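You operate a simulated robot arm through the tools that you are given. There is no shell and no other tool. Be economical: measure what you need, move in short steps, check, and stop when the job is done.

The job below is to be done with a simulated two-armed robot. You get a single attempt, and the scene is never put back.

Task
Take the jutting peg off the wooden holder; hold the holder still while you slacken its screw.
Fine: use the blue screwdriver and put it back; the screw stays slack; peg in the small tin tray, holder in the SELL tray.

It is judged by the outcome, as a careful person would: the job done as asked, and still so three seconds after it is handed in. It fails if anything else is knocked over, pushed out of place, dropped, spilled or broken.

Robot
Two 7-joint arms with two-finger parallel grippers on one trunk, on a base that drives. Base frame: it is fixed to the floor where the robot stands at the start and does not move with it; the origin is under the middle of the robot, x ahead of it, y to its left, z up. Readings come in m, degrees, newtons and seconds.
The left shoulder is at the start at [0.03, 0.119, 1.06], the right one opposite. With the tool pointing down near the work surface each hand reaches from about 0.28 to 0.68 m from the robot's upright axis, wherever it stands, measured 20 degrees to its own side. Places, roughly: black GIVE tray [0.7, -0.3, 0.9]; black SELL tray [0.7, 0, 0.9]; inside of the black SELL tray [0.7, 0, 0.9]; inside of the small tin tray [0.7, -0.2, 0.9]; screw of the wooden holder [0.5, -0.1, 0.9]. Payload 3.43 kg a hand.
Tool frame (each hand has its own): the origin (TCP) lies between the finger pads and is the grasp point; the fingertips stand 0.03 m ahead of it; z points along the fingers, y is the line along which they close. The gripper opens to 0.094 m. The fingers are 0.028 m wide and 0.01 m thick; the gripper's body (0.05 by 0.096 m) begins 0.055 m behind the TCP.
Orientation is that of the tool frame in the base frame, as [roll, pitch, yaw] about the fixed x, y, z axes, in that order (R = Rz(yaw) Ry(pitch) Rx(roll)). With the fingers straight down and closing along the base's y, the tool's x points along the base's -x, its y along +y and its z along -z.

Tools
- The arms move only by the tool jog_arm. It takes "left_increments", "right_increments" or both (then of equal length, played together; a hand with none holds still); each is a list of rows, each an object of numbers (a shift or turn left out is 0, a gripper value left out holds the last): "tx", "ty", "tz": the shift along the tool's x, y, z in units of 250 mm (1.0 is 250 mm); "wx", "wy", "wz": the turn, a rotation vector about the tool's x, y, z in units of 60 degrees (1.0 is 60 degrees); "hand": the closure, from 0 (fully open) to 1 (shut). In form: [{"tx": .., "ty": .., "tz": .., "wx": .., "wy": .., "wz": .., "hand": ..}, ...]. A call has 1 to 8 rows; each row is the pose to reach, as a shift and turn from the pose commanded when the call began, along the tool's axes at that moment. A call with a number of a shift or a turn outside -1 to 1 is refused whole. Each row takes 0.2 s and may step no farther than 0.05 m and 8.6 degrees from the row before; otherwise, or with a gripper value out of range, the whole call is refused. Where a pose cannot be reached the arm comes as near as it can. A force on the tool above 90 N (or 10 N above the force at the start of the call, whichever is more), or a blocked arm, ends the call early, and 0.2 s more pass. The fingers move at their own pace (about 0.072 m/s each) and stop on an object; they squeeze with about 38 N. The grip force told is the motor's: it shows also when the fingers shut on nothing. Time passes only in rows, and 0.2 s behind the last, so rows that repeat a pose let the fingers close. It gives the time, the measured TCP pose, the force on the tool (base axes), the opening and the grip force at its end, in the units of the frame above (readings bear some noise), with the torque about the TCP (base axes, N m) and any sound that the robot's microphone picked up.
- Cameras (640 x 400 px; columns grow to the right, rows downward): "scene" is now at [0.0317, -0.0346, 1.7774]; the picture's right is [-0.50, -0.87, 0.00], its down [-0.67, 0.38, -0.63] and it looks along [0.55, -0.32, -0.77] (base axes); focal length 248 px, centre (320, 200). "left" rides on the left gripper at [0.076, -0.014, -0.102] in its tool frame; the picture's right is [0.18, 0.98, 0.00], its down [-0.75, 0.14, -0.64] and it looks along [-0.63, 0.12, 0.77] (tool axes); focal length 243 px, centre (320, 200). "right" rides on the right gripper at [0.076, 0.014, -0.102] in its tool frame; the picture's right is [-0.18, 0.98, 0.00], its down [-0.75, -0.14, -0.64] and it looks along [-0.63, -0.12, 0.77] (tool axes); focal length 243 px, centre (320, 200). There is no depth. A picture from a camera that has moved, and an enlarged one, comes with that camera's place and axes in the base frame and with its lens. The place of the scene camera against the robot may be out by one fixed shift of up to 0.018 m in any direction.
- get_image(camera): a new picture of that camera. No time passes.
- lift_body(by): slides the trunk up (or, below 0, down) by that many m; the arms and the scene camera ride with it, the base frame stays. It gives what a move gives, with no picture.
- drive_base(legs): drives the robot by 1 to 6 legs, each [ahead, turn to the left] in m and degrees, along the robot's own axes; the way and the turn of a leg run together, so that a leg with both is an arc; at most 1.5 m and 180 degrees a leg. The arms and the cameras ride along, it lands a little off, and it stops where it bumps. It gives what a move gives.
- aim_head(pan, tilt): turns the head with the scene camera to pan (to the left, within 143 degrees either way) and tilt (down, from -29 to 69), counted from straight ahead of the robot. It gives what a move gives.
- enlarge(camera, box): a new picture of the part [left, top, right, bottom] of that camera's present view, enlarged. No time passes.
- finish_job(): hands the job in; it is judged then, once.

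Work in short steps. Places have to be worked out from the pictures, the camera data and where the tool is seen: move nearer, look again, correct. Check each grasp and each placing, and mend what went wrong. You have 120 turns and 92 pictures in all, those below and enlarged ones among them. Open the grippers and draw the arms clear of the work before you hand the job in, unless the task says otherwise; then end with one line.

The tools are called after ">>>" as name(argument=value, ...) on one line, values as JSON. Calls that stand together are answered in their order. jog_arm: Moves the arms, as the interface text tells. Its arguments: {"type":"object","properties":{"left_increments":{"type":"array","items":{"type":"object","properties":{"tx":{"type":"number"},"ty":{"type":"number"},"tz":{"type":"number"},"wx":{"type":"number"},"wy":{"type":"number"},"wz":{"type":"number"},"hand":{"type":"number"}}}},"right_increments":{"type":"array","items":{"type":"object","properties":{"tx":{"type":"number"},"ty":{"type":"number"},"tz":{"type":"number"},"wx":{"type":"number"},"wy":{"type":"number"},"wz":{"type":"number"},"hand":{"type":"number"}}}}},"required":[]} The other tools are called the same way: lift_body (by) slides the trunk up or down; drive_base (legs) drives the base; aim_head (pan, tilt) turns the head that bears the scene camera; get_image (camera) takes a picture; enlarge (camera, box) takes an enlarged picture of a part of a camera's view; finish_job () hands the job in.

At the start:

```text
time: 0.0
left_ee_pos: [0.4283, 0.0262, 1.2555]
left_tcp_rot: [-179.9, -0.1, 180.0]
left_force: [-0.2, 0.1, 0.2]
left_wrist_torque: [0.05, 0.0, -0.01]
left_finger_gap: 0.094
left_grip_force: 0.0
right_ee_pos: [0.3025, -0.3058, 1.1878]
right_tcp_rot: [180.0, -0.1, -179.9]
right_force: [-0.4, 0.0, 0.1]
right_wrist_torque: [0.04, -0.03, -0.04]
right_finger_gap: 0.0939
right_grip_force: 0.1
trunk travel left (down, up): [-0.325, 0.085]
robot x, y, heading: [-0.001, -0.0038, 0.2]
head pan, tilt: [-29.8, 50.6]
```

scene: 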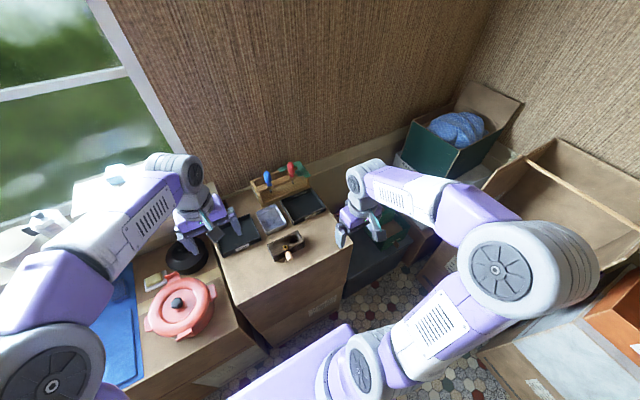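
right: 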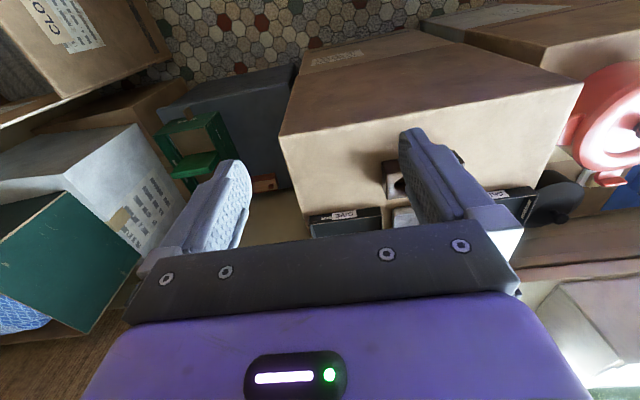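
left: 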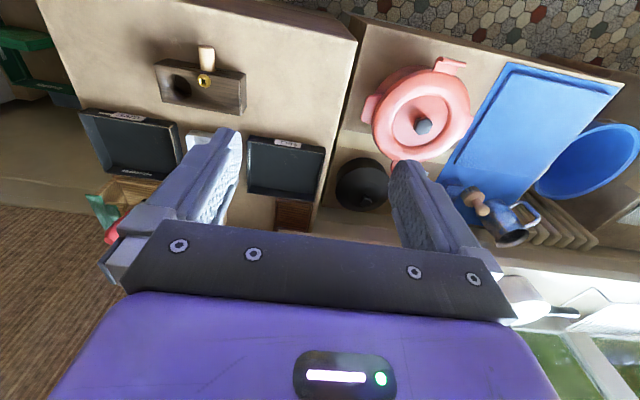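

I start by enlarging the work area in the scene camera and the left wrist camera.

>>> enlarge(camera="scene", box=[200, 150, 360, 270])

>>> enlarge(camera="left", box=[60, 20, 360, 250])

```text
3.33 times, centred on (280, 210) of scene
camera zoom: at [0.0317, -0.0346, 1.7774], right [-0.5, -0.87, 0.0], down [-0.67, 0.38, -0.63], along [0.55, -0.32, -0.77], focal length 828 px, centre (453, 167)
```

zoom: 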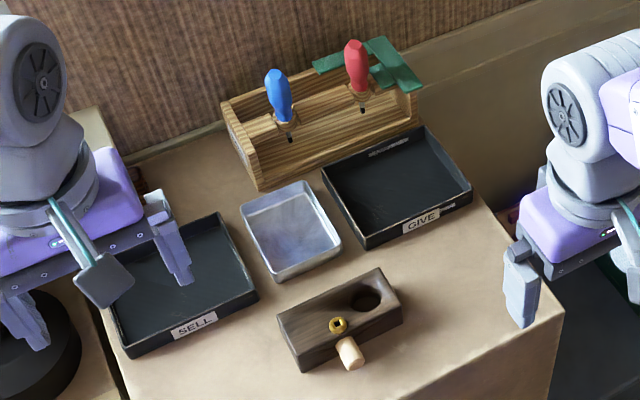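

```text
1.74 times, centred on (210, 135) of left
camera zoom: at [0.3523, 0.0106, 1.3575], right [-0.18, 0.98, 0.0], down [0.75, 0.14, 0.64], along [0.63, 0.12, -0.77], focal length 422 px, centre (511, 313)
```

zoom: 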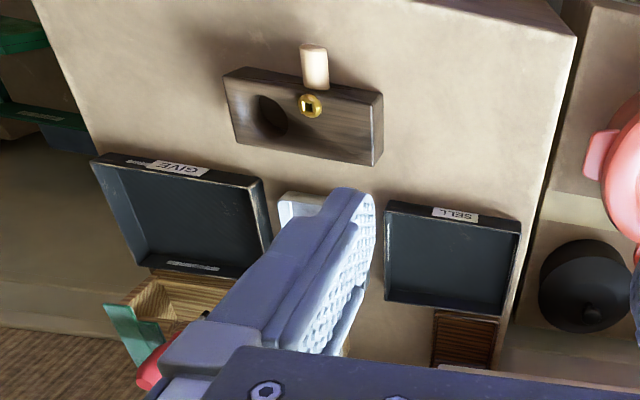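

The holder has its peg pointing towards me and a brass screw on top; the rack with the blue driver is far (x≈0.76). I may need to drive ahead, so I tilt the head down to see the gap between base and box.

>>> aim_head(pan=-20, tilt=69)

>>> get_image(camera="scene")

```text
time: 0.8
left_ee_pos: [0.4289, 0.0247, 1.2556]
left_tcp_rot: [180.0, 0.0, 179.9]
left_force: [0.0, -0.5, -0.5]
left_wrist_torque: [0.03, 0.0, 0.02]
left_finger_gap: 0.094
left_grip_force: 0.0
right_ee_pos: [0.3016, -0.3068, 1.1878]
right_tcp_rot: [179.9, 0.0, 180.0]
right_force: [-0.6, -0.1, -0.2]
right_wrist_torque: [-0.02, -0.05, 0.02]
right_finger_gap: 0.094
right_grip_force: 0.1
trunk travel left (down, up): [-0.325, 0.085]
robot x, y, heading: [0.0025, 0.0033, 0.0]
head pan, tilt: [-20.0, 68.8]
```

```text
86 pictures are left
camera scene: at [0.0179, -0.0158, 1.7563], right [-0.34, -0.94, 0.0], down [-0.88, 0.32, -0.36], along [0.34, -0.12, -0.93], focal length 248 px, centre (320, 200)
```

scene: 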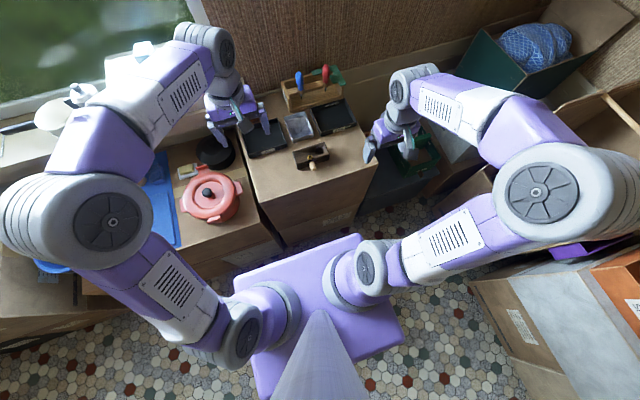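

The box front is at x≈0.41 and the robot's base ends short of x≈0.32, so a drive of 0.08 m is safe; then I look again.

>>> drive_base(legs=[[0.08, 0]])

>>> aim_head(pan=-22, tilt=58)

>>> get_image(camera="scene")

```text
time: 1.9
left_ee_pos: [0.5087, 0.0247, 1.2557]
left_tcp_rot: [180.0, 0.1, 179.9]
left_force: [0.8, 0.6, -0.3]
left_wrist_torque: [-0.01, 0.02, 0.0]
left_finger_gap: 0.094
left_grip_force: 0.0
right_ee_pos: [0.3819, -0.3055, 1.1867]
right_tcp_rot: [-180.0, -0.1, 180.0]
right_force: [0.0, -0.2, -1.1]
right_wrist_torque: [-0.05, -0.02, 0.03]
right_finger_gap: 0.0943
right_grip_force: 0.0
trunk travel left (down, up): [-0.325, 0.085]
robot x, y, heading: [0.0797, -0.0013, -0.1]
head pan, tilt: [-20.0, 68.8]
```

```text
time: 2.6
left_ee_pos: [0.5093, 0.0255, 1.2561]
left_tcp_rot: [-179.9, 0.0, 179.9]
left_force: [0.0, 0.7, 0.0]
left_wrist_torque: [-0.05, 0.03, -0.01]
left_finger_gap: 0.0941
left_grip_force: 0.1
right_ee_pos: [0.3815, -0.3061, 1.1864]
right_tcp_rot: [-180.0, 0.1, 179.9]
right_force: [0.7, 0.3, -0.1]
right_wrist_torque: [-0.01, 0.0, -0.01]
right_finger_gap: 0.0941
right_grip_force: 0.0
trunk travel left (down, up): [-0.325, 0.085]
robot x, y, heading: [0.0793, 0.0023, 0.2]
head pan, tilt: [-22.0, 58.0]
```

```text
85 pictures are left
camera scene: at [0.1089, -0.0224, 1.768], right [-0.38, -0.93, 0.0], down [-0.79, 0.32, -0.53], along [0.49, -0.2, -0.85], focal length 248 px, centre (320, 200)
```

scene: 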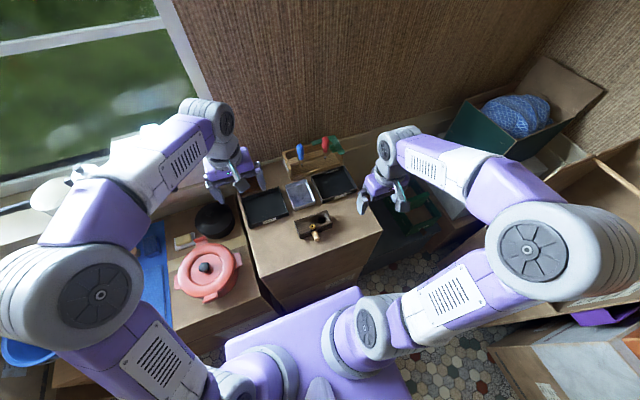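

The drive went well. I now shift the right hand left and ahead to look at rack and holder with its camera, while drawing the left hand aside.

>>> jog_arm(right_increments=[{"ty": 0.14, "tz": -0.1}, {"ty": 0.28, "tz": -0.2}, {"ty": 0.28, "tz": -0.2}], left_increments=[{"ty": 0.15}, {"ty": 0.3}, {"ty": 0.3}])

>>> get_image(camera="right")

>>> get_image(camera="left")

```text
time: 3.4
left_ee_pos: [0.5082, 0.0967, 1.2538]
left_tcp_rot: [180.0, -0.1, 179.9]
left_force: [-0.6, 0.2, -0.4]
left_wrist_torque: [0.04, -0.03, -0.01]
left_finger_gap: 0.094
left_grip_force: 0.1
right_ee_pos: [0.381, -0.2365, 1.2372]
right_tcp_rot: [-180.0, 0.1, 179.9]
right_force: [-0.8, -0.4, 0.5]
right_wrist_torque: [0.04, 0.01, -0.01]
right_finger_gap: 0.0939
right_grip_force: 0.0
trunk travel left (down, up): [-0.325, 0.085]
robot x, y, heading: [0.0762, -0.0, -0.0]
head pan, tilt: [-22.0, 58.0]
```

```text
84 pictures are left
camera right: at [0.3051, -0.2223, 1.3396], right [0.19, 0.98, 0.0], down [0.75, -0.14, 0.64], along [0.63, -0.12, -0.77], focal length 243 px, centre (320, 200)
```

right: 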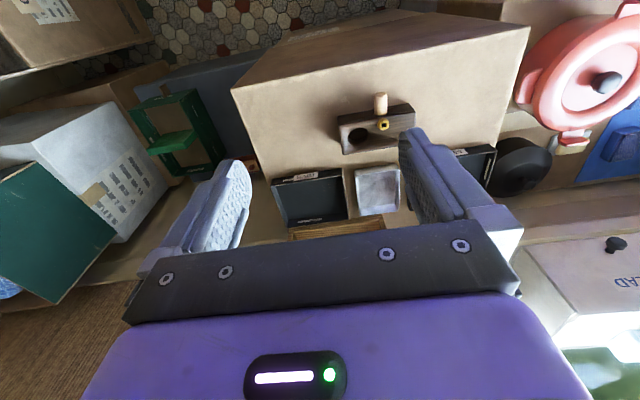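

```text
83 pictures are left
camera left: at [0.4327, 0.0828, 1.3567], right [-0.18, 0.98, 0.0], down [0.75, 0.14, 0.64], along [0.63, 0.12, -0.77], focal length 243 px, centre (320, 200)
```

left: 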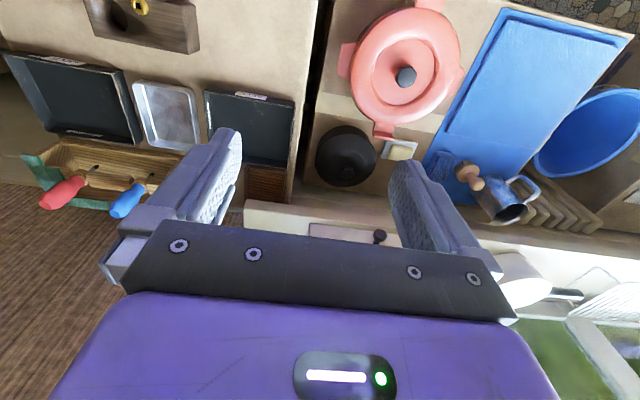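

The screw triangulates to about (0.488, -0.149, 0.940). Now closer looks at the rack from the left camera and scene camera.

>>> enlarge(camera="left", box=[0, 40, 300, 230])

>>> enlarge(camera="scene", box=[230, 125, 370, 255])

>>> enlarge(camera="right", box=[240, 80, 440, 240])

```text
2.11 times, centred on (150, 135) of left
camera zoom: at [0.4327, 0.0828, 1.3567], right [-0.18, 0.98, 0.0], down [0.75, 0.14, 0.64], along [0.63, 0.12, -0.77], focal length 511 px, centre (678, 337)
```

zoom: 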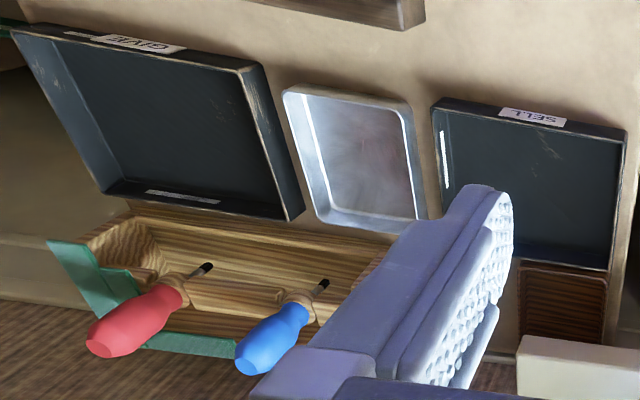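

```text
3.08 times, centred on (300, 190) of scene
camera zoom: at [0.1093, -0.024, 1.768], right [-0.38, -0.93, 0.0], down [-0.79, 0.32, -0.53], along [0.49, -0.2, -0.85], focal length 764 px, centre (382, 231)
```

zoom: 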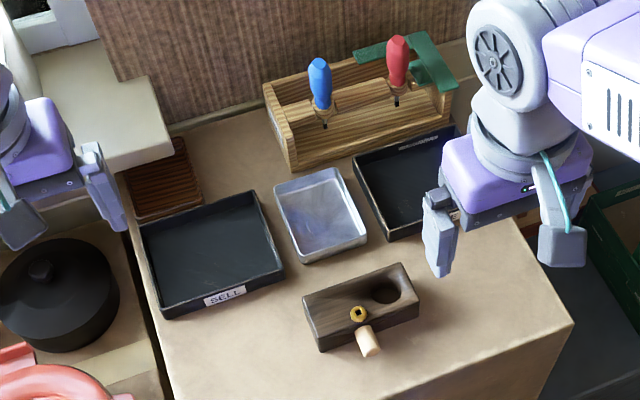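

```text
2.50 times, centred on (340, 160) of right
camera zoom: at [0.3051, -0.2223, 1.3396], right [0.19, 0.98, 0.0], down [0.75, -0.14, 0.64], along [0.63, -0.12, -0.77], focal length 606 px, centre (270, 300)
```

zoom: 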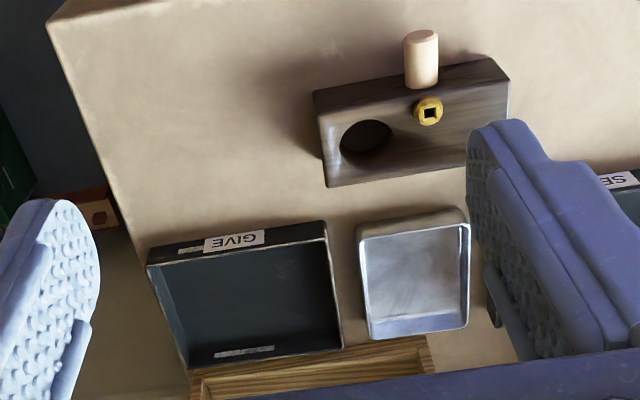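

Blue handle is about (0.78, -0.215), z 0.965–1.04. I raise the trunk a bit for reach and carry the right hand out above it.

>>> lift_body(by=0.05)

>>> jog_arm(right_increments=[{"tx": -0.18}, {"tx": -0.36, "ty": 0.02}, {"tx": -0.54, "ty": 0.04}, {"tx": -0.72, "ty": 0.06}, {"tx": -0.88, "ty": 0.08}, {"tx": -1.0, "ty": 0.08}, {"tx": -1.0, "ty": 0.08}])

>>> get_image(camera="right")

```text
time: 4.3
left_ee_pos: [0.5086, 0.0989, 1.3059]
left_tcp_rot: [-180.0, 0.0, 179.9]
left_force: [-0.1, 0.8, -0.4]
left_wrist_torque: [-0.02, -0.03, 0.0]
left_finger_gap: 0.0941
left_grip_force: 0.0
right_ee_pos: [0.3808, -0.235, 1.288]
right_tcp_rot: [-179.9, 0.0, 179.9]
right_force: [-0.5, -0.1, -0.6]
right_wrist_torque: [0.01, 0.01, -0.02]
right_finger_gap: 0.094
right_grip_force: 0.1
trunk travel left (down, up): [-0.375, 0.035]
robot x, y, heading: [0.0788, -0.0013, -0.1]
head pan, tilt: [-22.0, 58.0]
```

```text
time: 5.9
left_ee_pos: [0.5069, 0.0977, 1.3056]
left_tcp_rot: [180.0, 0.1, 179.9]
left_force: [0.7, -0.3, -1.0]
left_wrist_torque: [-0.03, -0.05, 0.01]
left_finger_gap: 0.0939
left_grip_force: 0.1
right_ee_pos: [0.6296, -0.2156, 1.2881]
right_tcp_rot: [180.0, 0.0, 180.0]
right_force: [0.3, 0.5, -0.3]
right_wrist_torque: [-0.01, -0.01, 0.03]
right_finger_gap: 0.0939
right_grip_force: 0.0
trunk travel left (down, up): [-0.375, 0.035]
robot x, y, heading: [0.0809, -0.0015, 0.0]
head pan, tilt: [-22.0, 58.0]
```

```text
79 pictures are left
camera right: at [0.553, -0.2008, 1.3898], right [0.18, 0.98, 0.0], down [0.75, -0.14, 0.64], along [0.63, -0.12, -0.77], focal length 243 px, centre (320, 200)
```

right: 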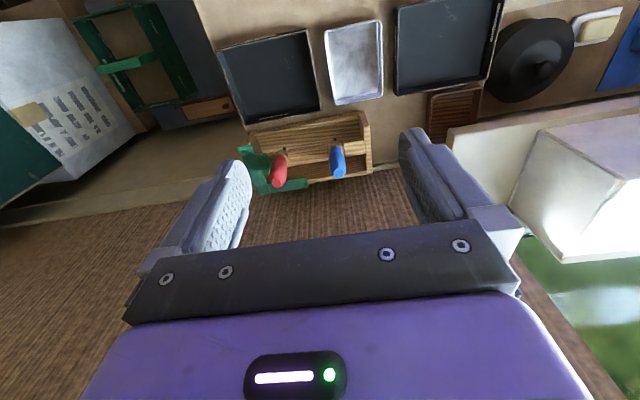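

Handle top triangulates to about (0.784, -0.213, 1.04). I move above it with the fingers partly closed (gap ≈0.06) and descend to z≈1.12 to check the alignment.

>>> jog_arm(right_increments=[{"tx": -0.18, "hand": 0.36}, {"tx": -0.36, "tz": 0.1}, {"tx": -0.52, "tz": 0.22}, {"tx": -0.6, "tz": 0.38}, {"tx": -0.6, "tz": 0.52}, {"tx": -0.6, "tz": 0.64}, {"tx": -0.6, "tz": 0.64}])

>>> get_image(camera="right")

>>> get_image(camera="left")

```text
refused: row 2 steps farther than a row can; nothing moved
```

```text
78 pictures are left
camera right: at [0.553, -0.2008, 1.3898], right [0.18, 0.98, 0.0], down [0.75, -0.14, 0.64], along [0.63, -0.12, -0.77], focal length 243 px, centre (320, 200)
```

right: 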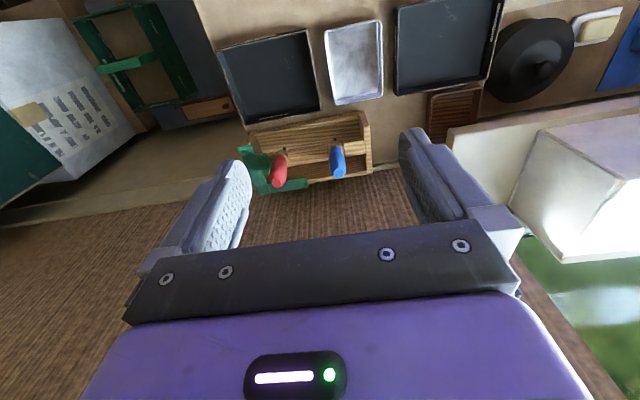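

```text
77 pictures are left
camera left: at [0.4316, 0.0837, 1.407], right [-0.18, 0.98, 0.0], down [0.75, 0.14, 0.64], along [0.63, 0.12, -0.77], focal length 243 px, centre (320, 200)
```

left: 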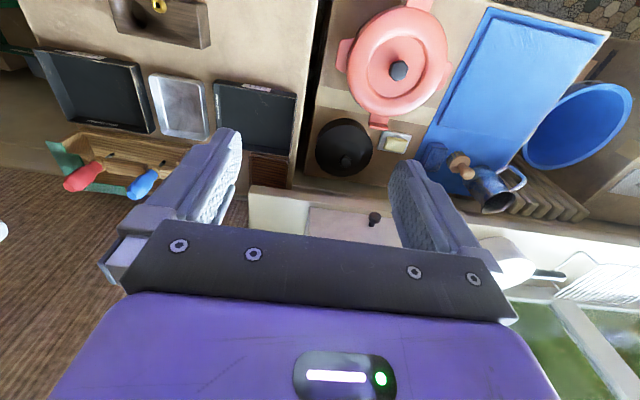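

Step sizes were slightly too large; the same path with smaller steps.

>>> jog_arm(right_increments=[{"tx": -0.17, "hand": 0.36}, {"tx": -0.34, "tz": 0.08}, {"tx": -0.5, "tz": 0.18}, {"tx": -0.6, "tz": 0.32}, {"tx": -0.6, "tz": 0.48}, {"tx": -0.6, "tz": 0.64}, {"tx": -0.6, "tz": 0.64}])

>>> get_image(camera="right")

>>> enlarge(camera="left", box=[0, 40, 300, 230])

```text
time: 7.5
left_ee_pos: [0.5086, 0.0986, 1.3053]
left_tcp_rot: [180.0, 0.0, 179.9]
left_force: [-0.2, 0.3, -0.9]
left_wrist_torque: [-0.03, -0.03, 0.03]
left_finger_gap: 0.094
left_grip_force: 0.0
right_ee_pos: [0.7262, -0.2225, 1.1316]
right_tcp_rot: [180.0, 0.0, 179.9]
right_force: [-0.7, 0.5, 0.0]
right_wrist_torque: [0.0, 0.0, 0.0]
right_finger_gap: 0.0599
right_grip_force: 0.1
right hand out of reach, approached as far as the arm can: row 2, 3, 4, 5, 6, 7
trunk travel left (down, up): [-0.375, 0.035]
robot x, y, heading: [0.0837, 0.0007, -0.0]
head pan, tilt: [-22.0, 58.0]
```

```text
76 pictures are left
camera right: at [0.6506, -0.2077, 1.2338], right [0.19, 0.98, 0.0], down [0.75, -0.14, 0.64], along [0.63, -0.12, -0.77], focal length 243 px, centre (320, 200)
```

right: 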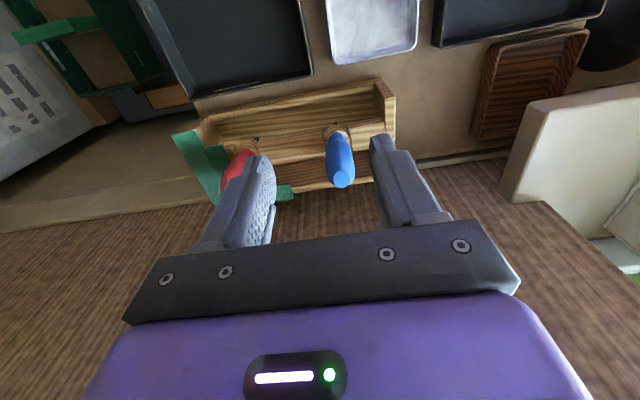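

```text
2.11 times, centred on (150, 135) of left
camera zoom: at [0.4323, 0.0844, 1.4068], right [-0.18, 0.98, 0.0], down [0.75, 0.14, 0.64], along [0.63, 0.12, -0.77], focal length 511 px, centre (678, 337)
```

zoom: 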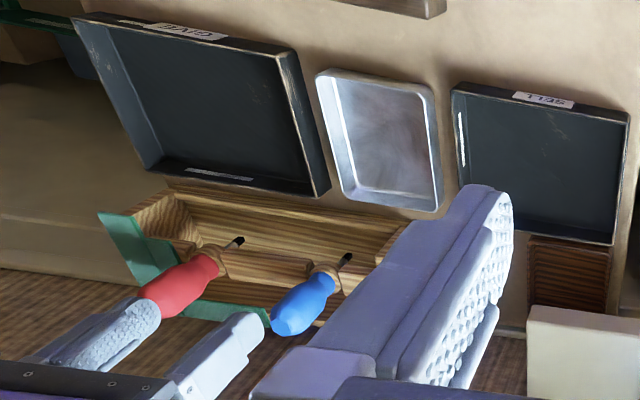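

The arm falls ~0.06 m short, so I need a further drive of ~0.06 m. First I check the base-to-box gap with the left wrist camera: draw the left hand back and tilt it to look straight down.

>>> jog_arm(left_increments=[{"tx": 0.14, "wy": 0.14}, {"tx": 0.28, "wy": 0.28}, {"tx": 0.42, "wy": 0.42}, {"tx": 0.54, "wy": 0.48}, {"tx": 0.54, "wy": 0.48}])

>>> get_image(camera="left")

```text
time: 8.7
left_ee_pos: [0.3739, 0.0991, 1.3062]
left_tcp_rot: [-180.0, -28.9, 179.9]
left_force: [-0.7, -0.7, 0.1]
left_wrist_torque: [-0.02, 0.06, -0.01]
left_finger_gap: 0.094
left_grip_force: 0.1
right_ee_pos: [0.726, -0.2233, 1.1324]
right_tcp_rot: [-179.9, 0.0, 180.0]
right_force: [0.4, 0.4, 0.3]
right_wrist_torque: [0.03, 0.06, 0.02]
right_finger_gap: 0.0602
right_grip_force: 0.0
trunk travel left (down, up): [-0.375, 0.035]
robot x, y, heading: [0.0799, 0.0004, 0.1]
head pan, tilt: [-22.0, 58.0]
```

```text
74 pictures are left
camera left: at [0.3565, 0.0839, 1.4319], right [-0.16, 0.98, 0.09], down [0.97, 0.14, 0.2], along [0.18, 0.12, -0.98], focal length 243 px, centre (320, 200)
```

left: 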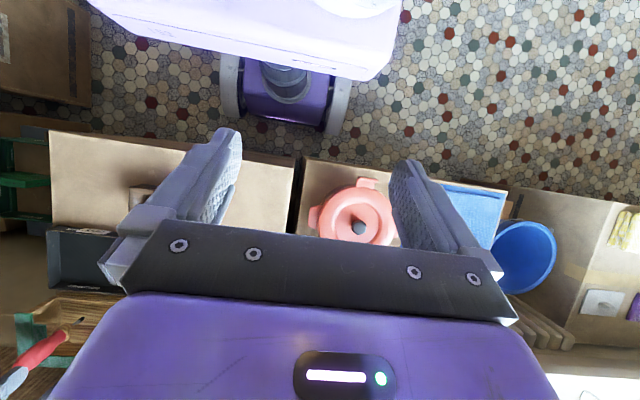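

The base front is at x≈0.25, box front at x≥0.365: more than 0.11 m free. I drive 0.065 m ahead; the right hand passes over the handle with 6 cm clearance.

>>> drive_base(legs=[[0.065, 0]])

>>> get_image(camera="right")

```text
time: 9.7
left_ee_pos: [0.4384, 0.0977, 1.3042]
left_tcp_rot: [-179.9, -28.8, 179.9]
left_force: [-0.3, 0.6, 0.3]
left_wrist_torque: [0.0, 0.02, -0.04]
left_finger_gap: 0.094
left_grip_force: 0.0
right_ee_pos: [0.7914, -0.2222, 1.1314]
right_tcp_rot: [-180.0, 0.0, 179.9]
right_force: [-0.2, 0.3, 0.0]
right_wrist_torque: [-0.01, 0.03, 0.01]
right_finger_gap: 0.0604
right_grip_force: 0.0
trunk travel left (down, up): [-0.375, 0.035]
robot x, y, heading: [0.1435, 0.0034, 0.0]
head pan, tilt: [-22.0, 58.0]
```

```text
73 pictures are left
camera right: at [0.7158, -0.2083, 1.2335], right [0.19, 0.98, 0.0], down [0.75, -0.14, 0.64], along [0.63, -0.12, -0.77], focal length 243 px, centre (320, 200)
```

right: 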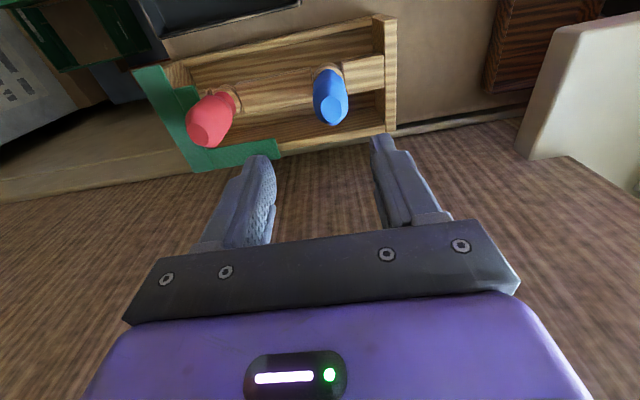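

Driver handle axis judged at (0.786, -0.213), standing upright, top at z 1.04. I align and descend to z≈1.065 and look.

>>> jog_arm(right_increments=[{"tx": 0.02, "ty": 0.037}, {"tx": 0.02, "ty": 0.037, "tz": 0.13}, {"tx": 0.02, "ty": 0.037, "tz": 0.26}, {"tx": 0.02, "ty": 0.037, "tz": 0.26}])

>>> get_image(camera="right")

```text
time: 10.7
left_ee_pos: [0.4384, 0.0992, 1.3057]
left_tcp_rot: [179.9, -28.8, 179.9]
left_force: [0.0, 0.8, -0.2]
left_wrist_torque: [-0.03, -0.04, -0.01]
left_finger_gap: 0.094
left_grip_force: 0.1
right_ee_pos: [0.785, -0.2144, 1.0678]
right_tcp_rot: [-180.0, 0.2, 180.0]
right_force: [-0.1, 0.0, 0.5]
right_wrist_torque: [0.02, 0.02, 0.03]
right_finger_gap: 0.0603
right_grip_force: 0.0
trunk travel left (down, up): [-0.375, 0.035]
robot x, y, heading: [0.1448, 0.0013, -0.1]
head pan, tilt: [-22.0, 58.0]
```

```text
72 pictures are left
camera right: at [0.7096, -0.1986, 1.1693], right [0.19, 0.98, 0.0], down [0.75, -0.14, 0.64], along [0.63, -0.12, -0.77], focal length 243 px, centre (320, 200)
```

right: 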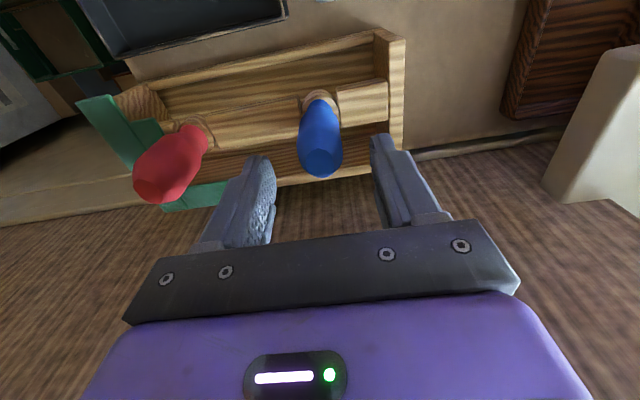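

Alignment is right. I lower the last 0.05 m and close on the handle.

>>> jog_arm(right_increments=[{"tx": -0.008, "ty": 0.004, "tz": 0.1}, {"tx": -0.008, "ty": 0.004, "tz": 0.2}, {"tx": -0.008, "ty": 0.004, "tz": 0.2}, {"tx": -0.008, "ty": 0.004, "tz": 0.2, "hand": 1}, {"tx": -0.008, "ty": 0.004, "tz": 0.2, "hand": 1}, {"tx": -0.008, "ty": 0.004, "tz": 0.2, "hand": 1}])

>>> get_image(camera="right")

```text
time: 12.1
left_ee_pos: [0.4381, 0.0988, 1.3067]
left_tcp_rot: [180.0, -28.8, 179.9]
left_force: [-0.3, -0.4, -0.4]
left_wrist_torque: [-0.02, 0.02, 0.04]
left_finger_gap: 0.0938
left_grip_force: 0.1
right_ee_pos: [0.789, -0.212, 1.0154]
right_tcp_rot: [179.9, 0.0, 179.9]
right_force: [-0.6, -0.5, -0.1]
right_wrist_torque: [-0.02, -0.01, -0.03]
right_finger_gap: 0.0316
right_grip_force: 37.7
trunk travel left (down, up): [-0.375, 0.035]
robot x, y, heading: [0.1459, 0.0011, -0.2]
head pan, tilt: [-22.0, 58.0]
```

```text
71 pictures are left
camera right: at [0.7126, -0.1976, 1.1181], right [0.19, 0.98, 0.0], down [0.75, -0.14, 0.64], along [0.63, -0.12, -0.77], focal length 243 px, centre (320, 200)
```

right: 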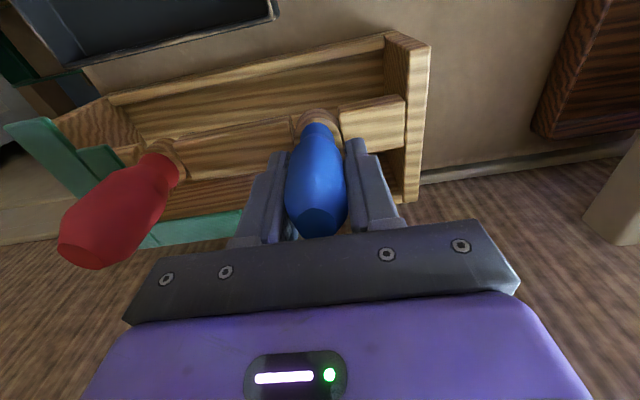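

Grip is firm (0.032 m, 38 N). I lift the driver straight up ~0.1 m and check.

>>> jog_arm(right_increments=[{"tz": -0.08}, {"tz": -0.18}, {"tz": -0.28}, {"tz": -0.38}, {"tz": -0.4}])

>>> get_image(camera="right")

>>> enlarge(camera="scene", box=[230, 125, 370, 255])

```text
time: 13.3
left_ee_pos: [0.4396, 0.1003, 1.3055]
left_tcp_rot: [-179.9, -28.8, 179.9]
left_force: [-0.1, 0.8, -0.1]
left_wrist_torque: [0.03, 0.02, 0.04]
left_finger_gap: 0.0939
left_grip_force: 0.1
right_ee_pos: [0.7879, -0.2127, 1.1175]
right_tcp_rot: [-179.9, 0.0, -180.0]
right_force: [-0.1, 0.4, -2.2]
right_wrist_torque: [0.0, 0.03, 0.03]
right_finger_gap: 0.0313
right_grip_force: 38.0
trunk travel left (down, up): [-0.375, 0.035]
robot x, y, heading: [0.1423, -0.0001, 0.1]
head pan, tilt: [-22.0, 58.0]
```

```text
70 pictures are left
camera right: at [0.7125, -0.1982, 1.219], right [0.18, 0.98, 0.0], down [0.75, -0.14, 0.64], along [0.63, -0.12, -0.77], focal length 243 px, centre (320, 200)
```

right: 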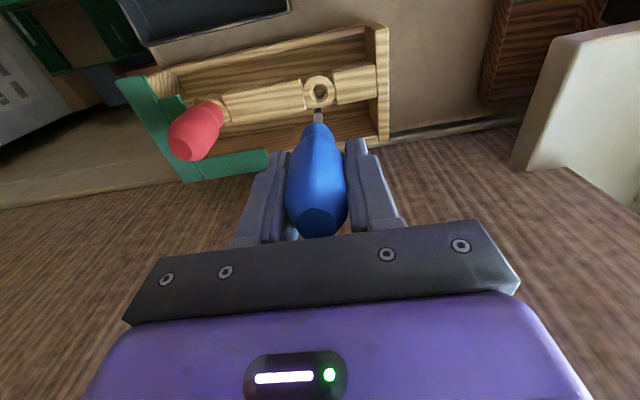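

```text
3.08 times, centred on (300, 190) of scene
camera zoom: at [0.1737, -0.0226, 1.818], right [-0.38, -0.93, 0.0], down [-0.79, 0.32, -0.53], along [0.49, -0.2, -0.85], focal length 764 px, centre (382, 231)
```

zoom: 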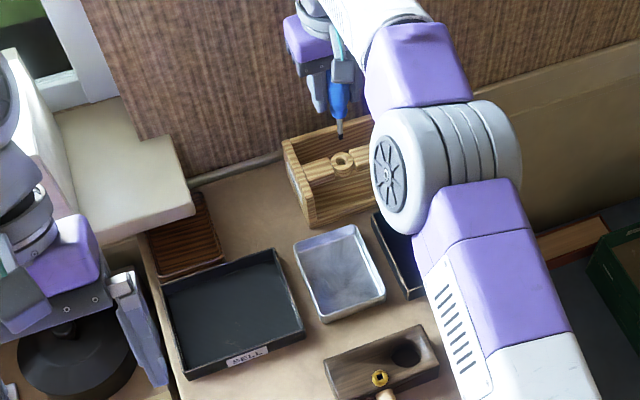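

The driver is out cleanly. I draw the right hand back towards the robot and up, parked to the right of the holder.

>>> jog_arm(right_increments=[{"tx": 0.12, "tz": -0.06}, {"tx": 0.29, "tz": -0.08}, {"tx": 0.46, "ty": -0.04, "tz": -0.1}, {"tx": 0.62, "ty": -0.1, "tz": -0.14}, {"tx": 0.78, "ty": -0.16, "tz": -0.18}, {"tx": 0.94, "ty": -0.22, "tz": -0.2}, {"tx": 1.0, "ty": -0.28, "tz": -0.2}, {"tx": 1.0, "ty": -0.32, "tz": -0.2}])

>>> get_image(camera="right")

>>> get_image(camera="left")

```text
time: 15.1
left_ee_pos: [0.4387, 0.0969, 1.3061]
left_tcp_rot: [179.9, -28.8, 179.7]
left_force: [-0.3, 0.1, -0.1]
left_wrist_torque: [0.01, -0.01, 0.01]
left_finger_gap: 0.0938
left_grip_force: 0.0
right_ee_pos: [0.5356, -0.2941, 1.1686]
right_tcp_rot: [180.0, -0.1, 179.9]
right_force: [0.3, 0.1, -0.6]
right_wrist_torque: [0.0, 0.01, 0.0]
right_finger_gap: 0.0313
right_grip_force: 38.2
trunk travel left (down, up): [-0.375, 0.035]
robot x, y, heading: [0.1434, -0.0037, -0.2]
head pan, tilt: [-22.0, 58.0]
```

```text
68 pictures are left
camera right: at [0.4607, -0.2784, 1.2696], right [0.19, 0.98, 0.0], down [0.75, -0.14, 0.64], along [0.63, -0.12, -0.77], focal length 243 px, centre (320, 200)
```

right: 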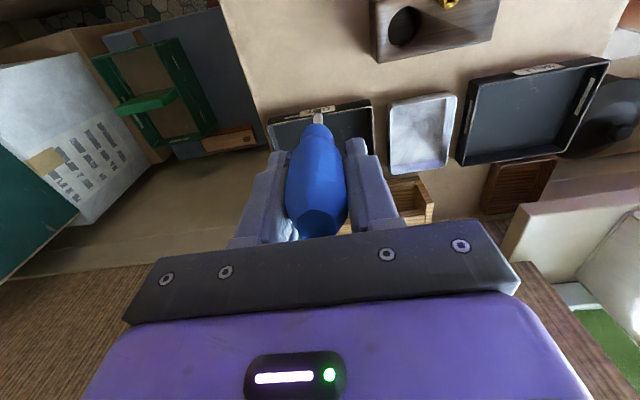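

```text
67 pictures are left
camera left: at [0.4205, 0.0837, 1.4319], right [-0.16, 0.98, 0.09], down [0.97, 0.14, 0.2], along [0.18, 0.12, -0.98], focal length 243 px, centre (320, 200)
```

left: 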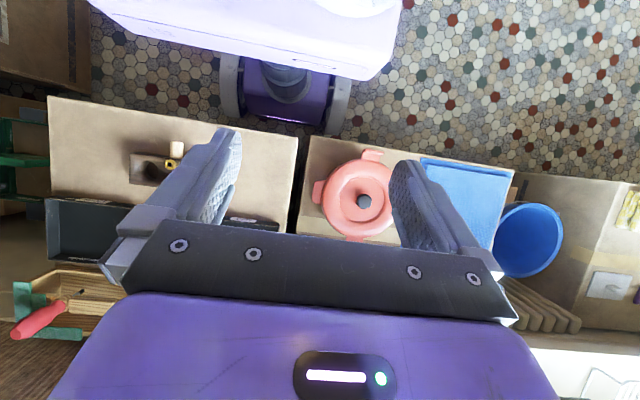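

Now the left hand: untilt it, then yaw it so that its fingers close along x, for holding the block from the left end.

>>> jog_arm(left_increments=[{"wy": -0.14}, {"wy": -0.28}, {"wy": -0.42}, {"wy": -0.481}])

>>> jog_arm(left_increments=[{"wz": 0.14, "ty": 0.03}, {"wz": 0.28, "ty": 0.06}, {"wz": 0.42, "ty": 0.1}, {"wz": 0.56, "ty": 0.1}, {"wz": 0.7, "ty": 0.1}, {"wz": 0.84, "ty": 0.1}, {"wz": 0.98, "ty": 0.1}, {"wz": 1.0, "ty": 0.1}])

>>> jog_arm(left_increments=[{"wz": 0.14}, {"wz": 0.28}, {"wz": 0.42}, {"wz": 0.5}, {"wz": 0.5}])

```text
time: 16.1
left_ee_pos: [0.4374, 0.0988, 1.3057]
left_tcp_rot: [180.0, 0.2, 179.9]
left_force: [1.0, 1.1, -0.4]
left_wrist_torque: [0.0, 0.01, -0.02]
left_finger_gap: 0.0941
left_grip_force: 0.0
right_ee_pos: [0.5368, -0.2922, 1.1684]
right_tcp_rot: [-179.9, 0.1, 179.9]
right_force: [-0.5, 0.6, -0.1]
right_wrist_torque: [-0.02, -0.03, -0.01]
right_finger_gap: 0.031
right_grip_force: 37.3
trunk travel left (down, up): [-0.375, 0.035]
robot x, y, heading: [0.1414, 0.0021, -0.4]
head pan, tilt: [-22.0, 58.0]
```

```text
time: 17.9
left_ee_pos: [0.4388, 0.1246, 1.3069]
left_tcp_rot: [179.9, 0.0, 119.8]
left_force: [-1.0, 0.1, 0.0]
left_wrist_torque: [0.01, 0.0, 0.01]
left_finger_gap: 0.0939
left_grip_force: 0.1
right_ee_pos: [0.5351, -0.2928, 1.1689]
right_tcp_rot: [180.0, 0.0, 179.9]
right_force: [-0.8, 0.7, -1.7]
right_wrist_torque: [0.01, -0.03, 0.01]
right_finger_gap: 0.0313
right_grip_force: 37.8
trunk travel left (down, up): [-0.375, 0.035]
robot x, y, heading: [0.1475, 0.0045, -0.0]
head pan, tilt: [-22.0, 58.0]
```

```text
time: 19.1
left_ee_pos: [0.4378, 0.1235, 1.3066]
left_tcp_rot: [179.9, -0.1, 89.7]
left_force: [-0.1, 0.8, 0.3]
left_wrist_torque: [0.0, 0.01, 0.01]
left_finger_gap: 0.0942
left_grip_force: 0.0
right_ee_pos: [0.5362, -0.2928, 1.1684]
right_tcp_rot: [-179.9, 0.0, 179.8]
right_force: [-0.3, 0.8, -0.6]
right_wrist_torque: [-0.02, -0.03, -0.01]
right_finger_gap: 0.0312
right_grip_force: 38.6
trunk travel left (down, up): [-0.375, 0.035]
robot x, y, heading: [0.1423, -0.0023, -0.2]
head pan, tilt: [-22.0, 58.0]
```

Yaw is right. I bring the left hand to about (0.485, 0.0, 1.12) to view the block from its left.

>>> jog_arm(left_increments=[{"tx": -0.1, "ty": 0.04, "tz": 0.12}, {"tx": -0.2, "ty": 0.08, "tz": 0.25}, {"tx": -0.3, "ty": 0.12, "tz": 0.38}, {"tx": -0.4, "ty": 0.16, "tz": 0.51}, {"tx": -0.49, "ty": 0.19, "tz": 0.64}, {"tx": -0.49, "ty": 0.19, "tz": 0.75}, {"tx": -0.49, "ty": 0.19, "tz": 0.75}])

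>>> get_image(camera="left")

```text
time: 20.7
left_ee_pos: [0.4842, 0.0021, 1.1182]
left_tcp_rot: [179.9, 0.0, 89.8]
left_force: [-0.1, 0.0, 0.9]
left_wrist_torque: [-0.02, -0.01, -0.02]
left_finger_gap: 0.0938
left_grip_force: 0.0
right_ee_pos: [0.5365, -0.2935, 1.1684]
right_tcp_rot: [180.0, -0.1, 179.8]
right_force: [-0.7, 0.3, -0.6]
right_wrist_torque: [0.01, -0.03, 0.0]
right_finger_gap: 0.0311
right_grip_force: 37.4
trunk travel left (down, up): [-0.375, 0.035]
robot x, y, heading: [0.1447, -0.0011, -0.1]
head pan, tilt: [-22.0, 58.0]
```

```text
66 pictures are left
camera left: at [0.4697, 0.0769, 1.2199], right [0.98, 0.18, 0.0], down [0.14, -0.75, 0.64], along [0.12, -0.63, -0.77], focal length 243 px, centre (320, 200)
```

left: 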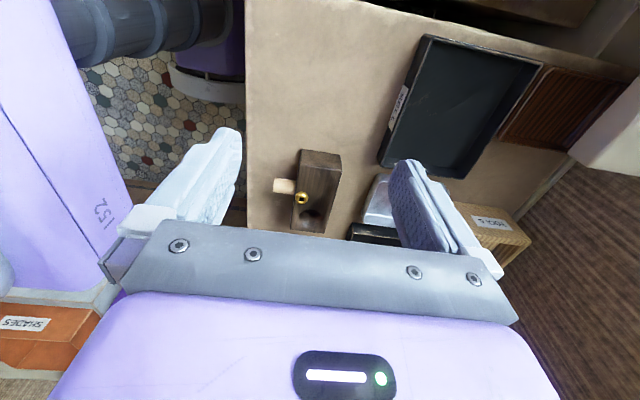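

>>> enlarge(camera="left", box=[240, 120, 400, 245])

```text
3.20 times, centred on (320, 182) of left
camera zoom: at [0.4697, 0.0769, 1.2199], right [0.98, 0.18, 0.0], down [0.14, -0.75, 0.64], along [0.12, -0.63, -0.77], focal length 776 px, centre (320, 256)
```

zoom: 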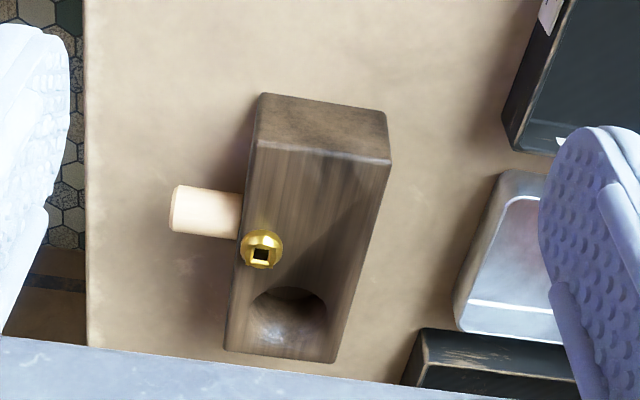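

Block measured: x 0.477–0.534, y −0.10 to −0.2275, top z≈0.935, table ≈0.893, axis-aligned; screw at (0.4855, −0.151). I tilt the left hand 30° (body leaning to the left) at a standoff from the block's left end.

>>> jog_arm(left_increments=[{"wy": -0.13, "tx": -0.05, "ty": 0.03, "tz": 0.08, "hand": 0.15}, {"wy": -0.26, "tx": -0.1, "ty": 0.06, "tz": 0.16}, {"wy": -0.39, "tx": -0.15, "ty": 0.085, "tz": 0.25}, {"wy": -0.5, "tx": -0.184, "ty": 0.085, "tz": 0.337}, {"wy": -0.5, "tx": -0.184, "ty": 0.085, "tz": 0.337}])

>>> get_image(camera="left")

```text
time: 21.9
left_ee_pos: [0.5049, -0.0461, 1.0359]
left_tcp_rot: [179.9, 30.0, 89.8]
left_force: [-0.1, -0.1, 0.2]
left_wrist_torque: [0.0, -0.01, 0.0]
left_finger_gap: 0.0798
left_grip_force: 0.0
right_ee_pos: [0.5361, -0.2931, 1.1682]
right_tcp_rot: [180.0, 0.0, 179.8]
right_force: [0.4, -0.5, -0.5]
right_wrist_torque: [-0.02, -0.01, -0.02]
right_finger_gap: 0.0314
right_grip_force: 37.8
trunk travel left (down, up): [-0.375, 0.035]
robot x, y, heading: [0.1429, 0.0006, -0.4]
head pan, tilt: [-22.0, 58.0]
```

```text
64 pictures are left
camera left: at [0.4914, 0.0713, 1.0856], right [0.98, 0.16, -0.09], down [0.14, -0.33, 0.93], along [0.12, -0.93, -0.35], focal length 243 px, centre (320, 200)
```

left: 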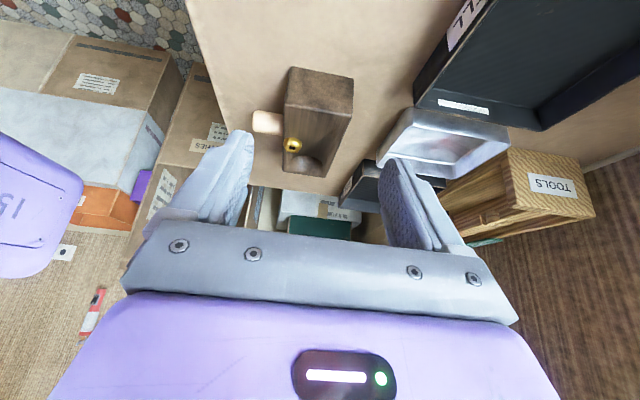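

Measurements agree (top ≈0.94, table ≈0.896). I advance along the fingers to the block's left end, then look before closing.

>>> jog_arm(left_increments=[{"tz": 0.16}, {"tz": 0.3}, {"tz": 0.4}, {"tz": 0.465}, {"tz": 0.465}])

>>> get_image(camera="left")

```text
time: 23.1
left_ee_pos: [0.5069, -0.1044, 0.9343]
left_tcp_rot: [179.8, 30.0, 89.9]
left_force: [-0.3, -0.8, -0.3]
left_wrist_torque: [0.0, 0.02, 0.01]
left_finger_gap: 0.0797
left_grip_force: 0.0
right_ee_pos: [0.5347, -0.2926, 1.1687]
right_tcp_rot: [-179.9, 0.0, 179.9]
right_force: [-0.2, 0.0, -0.9]
right_wrist_torque: [-0.01, -0.01, 0.01]
right_finger_gap: 0.0311
right_grip_force: 38.0
trunk travel left (down, up): [-0.375, 0.035]
robot x, y, heading: [0.1407, 0.0007, 0.0]
head pan, tilt: [-22.0, 58.0]
```

```text
63 pictures are left
camera left: at [0.4927, 0.0132, 0.9845], right [0.98, 0.16, -0.09], down [0.14, -0.33, 0.93], along [0.12, -0.93, -0.35], focal length 243 px, centre (320, 200)
```

left: 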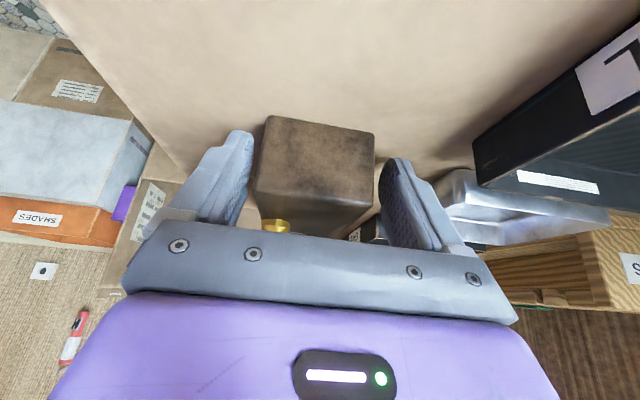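

The block lies between the fingers with the peg and screw clear. I close the left hand.

>>> jog_arm(left_increments=[{"ty": -0.005}, {"ty": -0.005, "hand": 1}, {"ty": -0.005, "hand": 1}, {"ty": -0.005, "hand": 1}])

>>> enlarge(camera="right", box=[240, 0, 640, 240])

```text
time: 24.1
left_ee_pos: [0.5066, -0.1045, 0.9358]
left_tcp_rot: [180.0, 30.0, 89.8]
left_force: [-1.1, -0.3, -0.3]
left_wrist_torque: [0.02, 0.02, -0.02]
left_finger_gap: 0.0641
left_grip_force: 37.8
right_ee_pos: [0.5357, -0.2924, 1.1683]
right_tcp_rot: [-180.0, 0.0, 179.9]
right_force: [1.0, 0.6, -1.1]
right_wrist_torque: [0.02, -0.05, -0.03]
right_finger_gap: 0.0312
right_grip_force: 37.9
trunk travel left (down, up): [-0.375, 0.035]
robot x, y, heading: [0.1428, -0.0009, 0.1]
head pan, tilt: [-22.0, 58.0]
```

```text
1.60 times, centred on (440, 120) of right
camera zoom: at [0.4607, -0.278, 1.2698], right [0.19, 0.98, 0.0], down [0.75, -0.14, 0.64], along [0.63, -0.12, -0.77], focal length 388 px, centre (128, 328)
```

zoom: 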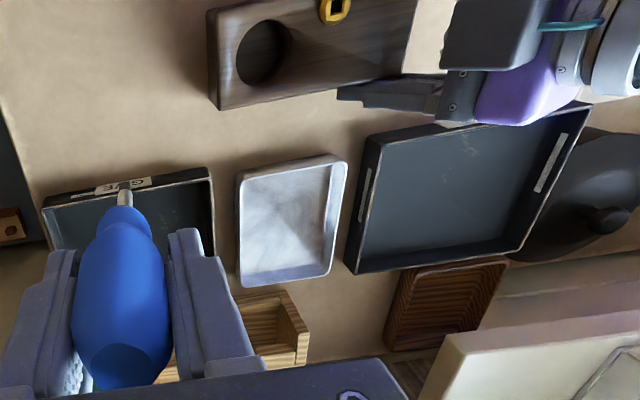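

Block is gripped (0.064 m, 38 N). Now I look closely at the driver's tip and at the screw's socket.

>>> enlarge(camera="right", box=[295, 95, 345, 127])

>>> enlarge(camera="scene", box=[280, 170, 400, 250])

```text
12.50 times, centred on (320, 111) of right
camera zoom: at [0.4607, -0.278, 1.2698], right [0.19, 0.98, 0.0], down [0.75, -0.14, 0.64], along [0.63, -0.12, -0.77], focal length 3033 px, centre (320, 1312)
```

zoom: 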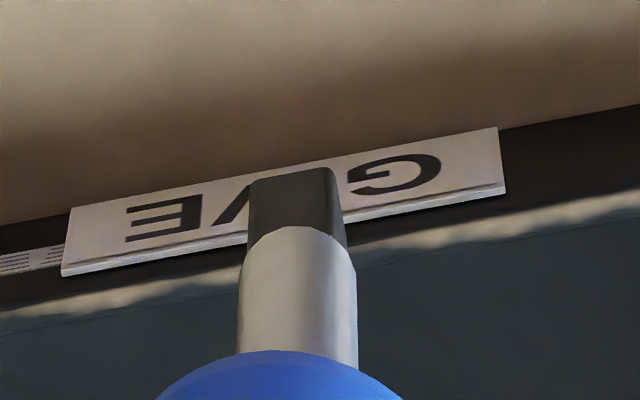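

```text
5.00 times, centred on (340, 210) of scene
camera zoom: at [0.1733, -0.0226, 1.818], right [-0.38, -0.93, 0.0], down [-0.79, 0.32, -0.53], along [0.49, -0.2, -0.85], focal length 1241 px, centre (220, 150)
```

zoom: 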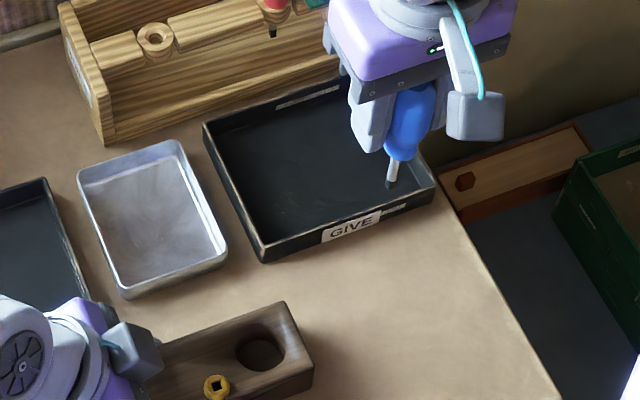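

The bit is square and aligned with the axes within ~3°. I move the right hand so its camera views the screw socket.

>>> jog_arm(right_increments=[{"tx": 0.14, "ty": 0.1}, {"tx": 0.28, "ty": 0.2}, {"tx": 0.36, "ty": 0.3}, {"tx": 0.36, "ty": 0.3}])

>>> get_image(camera="right")

```text
time: 25.1
left_ee_pos: [0.5066, -0.1036, 0.9345]
left_tcp_rot: [179.9, 30.0, 89.8]
left_force: [0.1, 0.7, -0.2]
left_wrist_torque: [0.02, -0.03, 0.0]
left_finger_gap: 0.0642
left_grip_force: 38.1
right_ee_pos: [0.4467, -0.216, 1.1691]
right_tcp_rot: [-180.0, 0.0, 179.9]
right_force: [0.2, -0.2, 0.0]
right_wrist_torque: [0.0, -0.02, -0.02]
right_finger_gap: 0.0313
right_grip_force: 37.8
trunk travel left (down, up): [-0.375, 0.035]
robot x, y, heading: [0.1461, -0.0025, 0.2]
head pan, tilt: [-22.0, 58.0]
```

```text
59 pictures are left
camera right: at [0.3708, -0.2021, 1.2705], right [0.19, 0.98, 0.0], down [0.75, -0.14, 0.64], along [0.63, -0.12, -0.77], focal length 243 px, centre (320, 200)
```

right: 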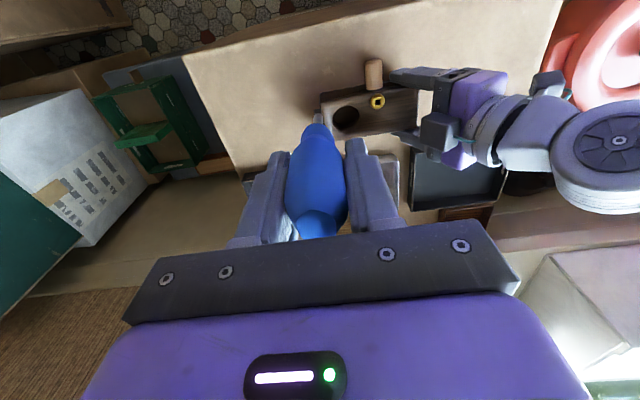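

>>> enlarge(camera="right", box=[310, 55, 430, 140])

>>> enlarge(camera="right", box=[360, 90, 400, 115])

```text
4.71 times, centred on (370, 98) of right
camera zoom: at [0.3708, -0.2021, 1.2705], right [0.19, 0.98, 0.0], down [0.75, -0.14, 0.64], along [0.63, -0.12, -0.77], focal length 1142 px, centre (85, 682)
```

zoom: 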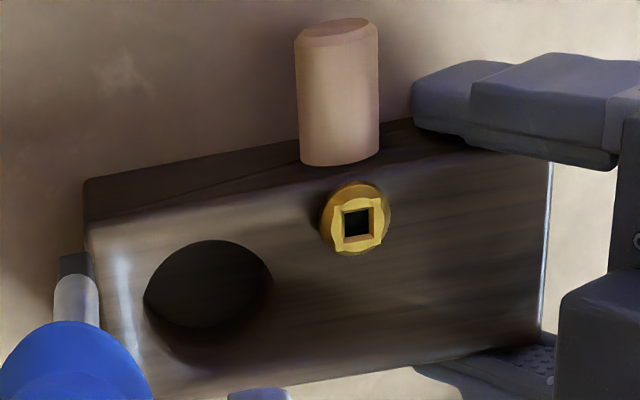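

```text
16.00 times, centred on (380, 102) of right
camera zoom: at [0.3708, -0.2021, 1.2705], right [0.19, 0.98, 0.0], down [0.75, -0.14, 0.64], along [0.63, -0.12, -0.77], focal length 3882 px, centre (-640, 1760)
```

zoom: 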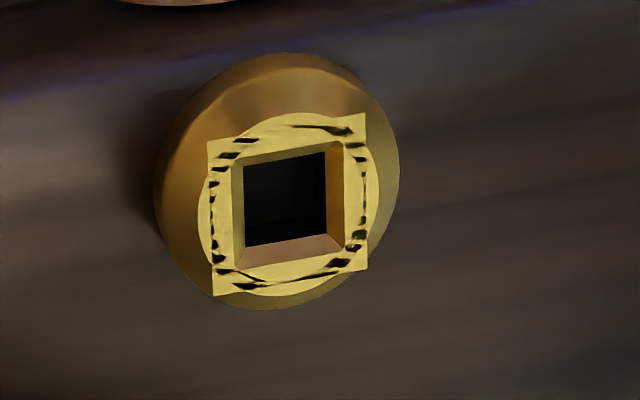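

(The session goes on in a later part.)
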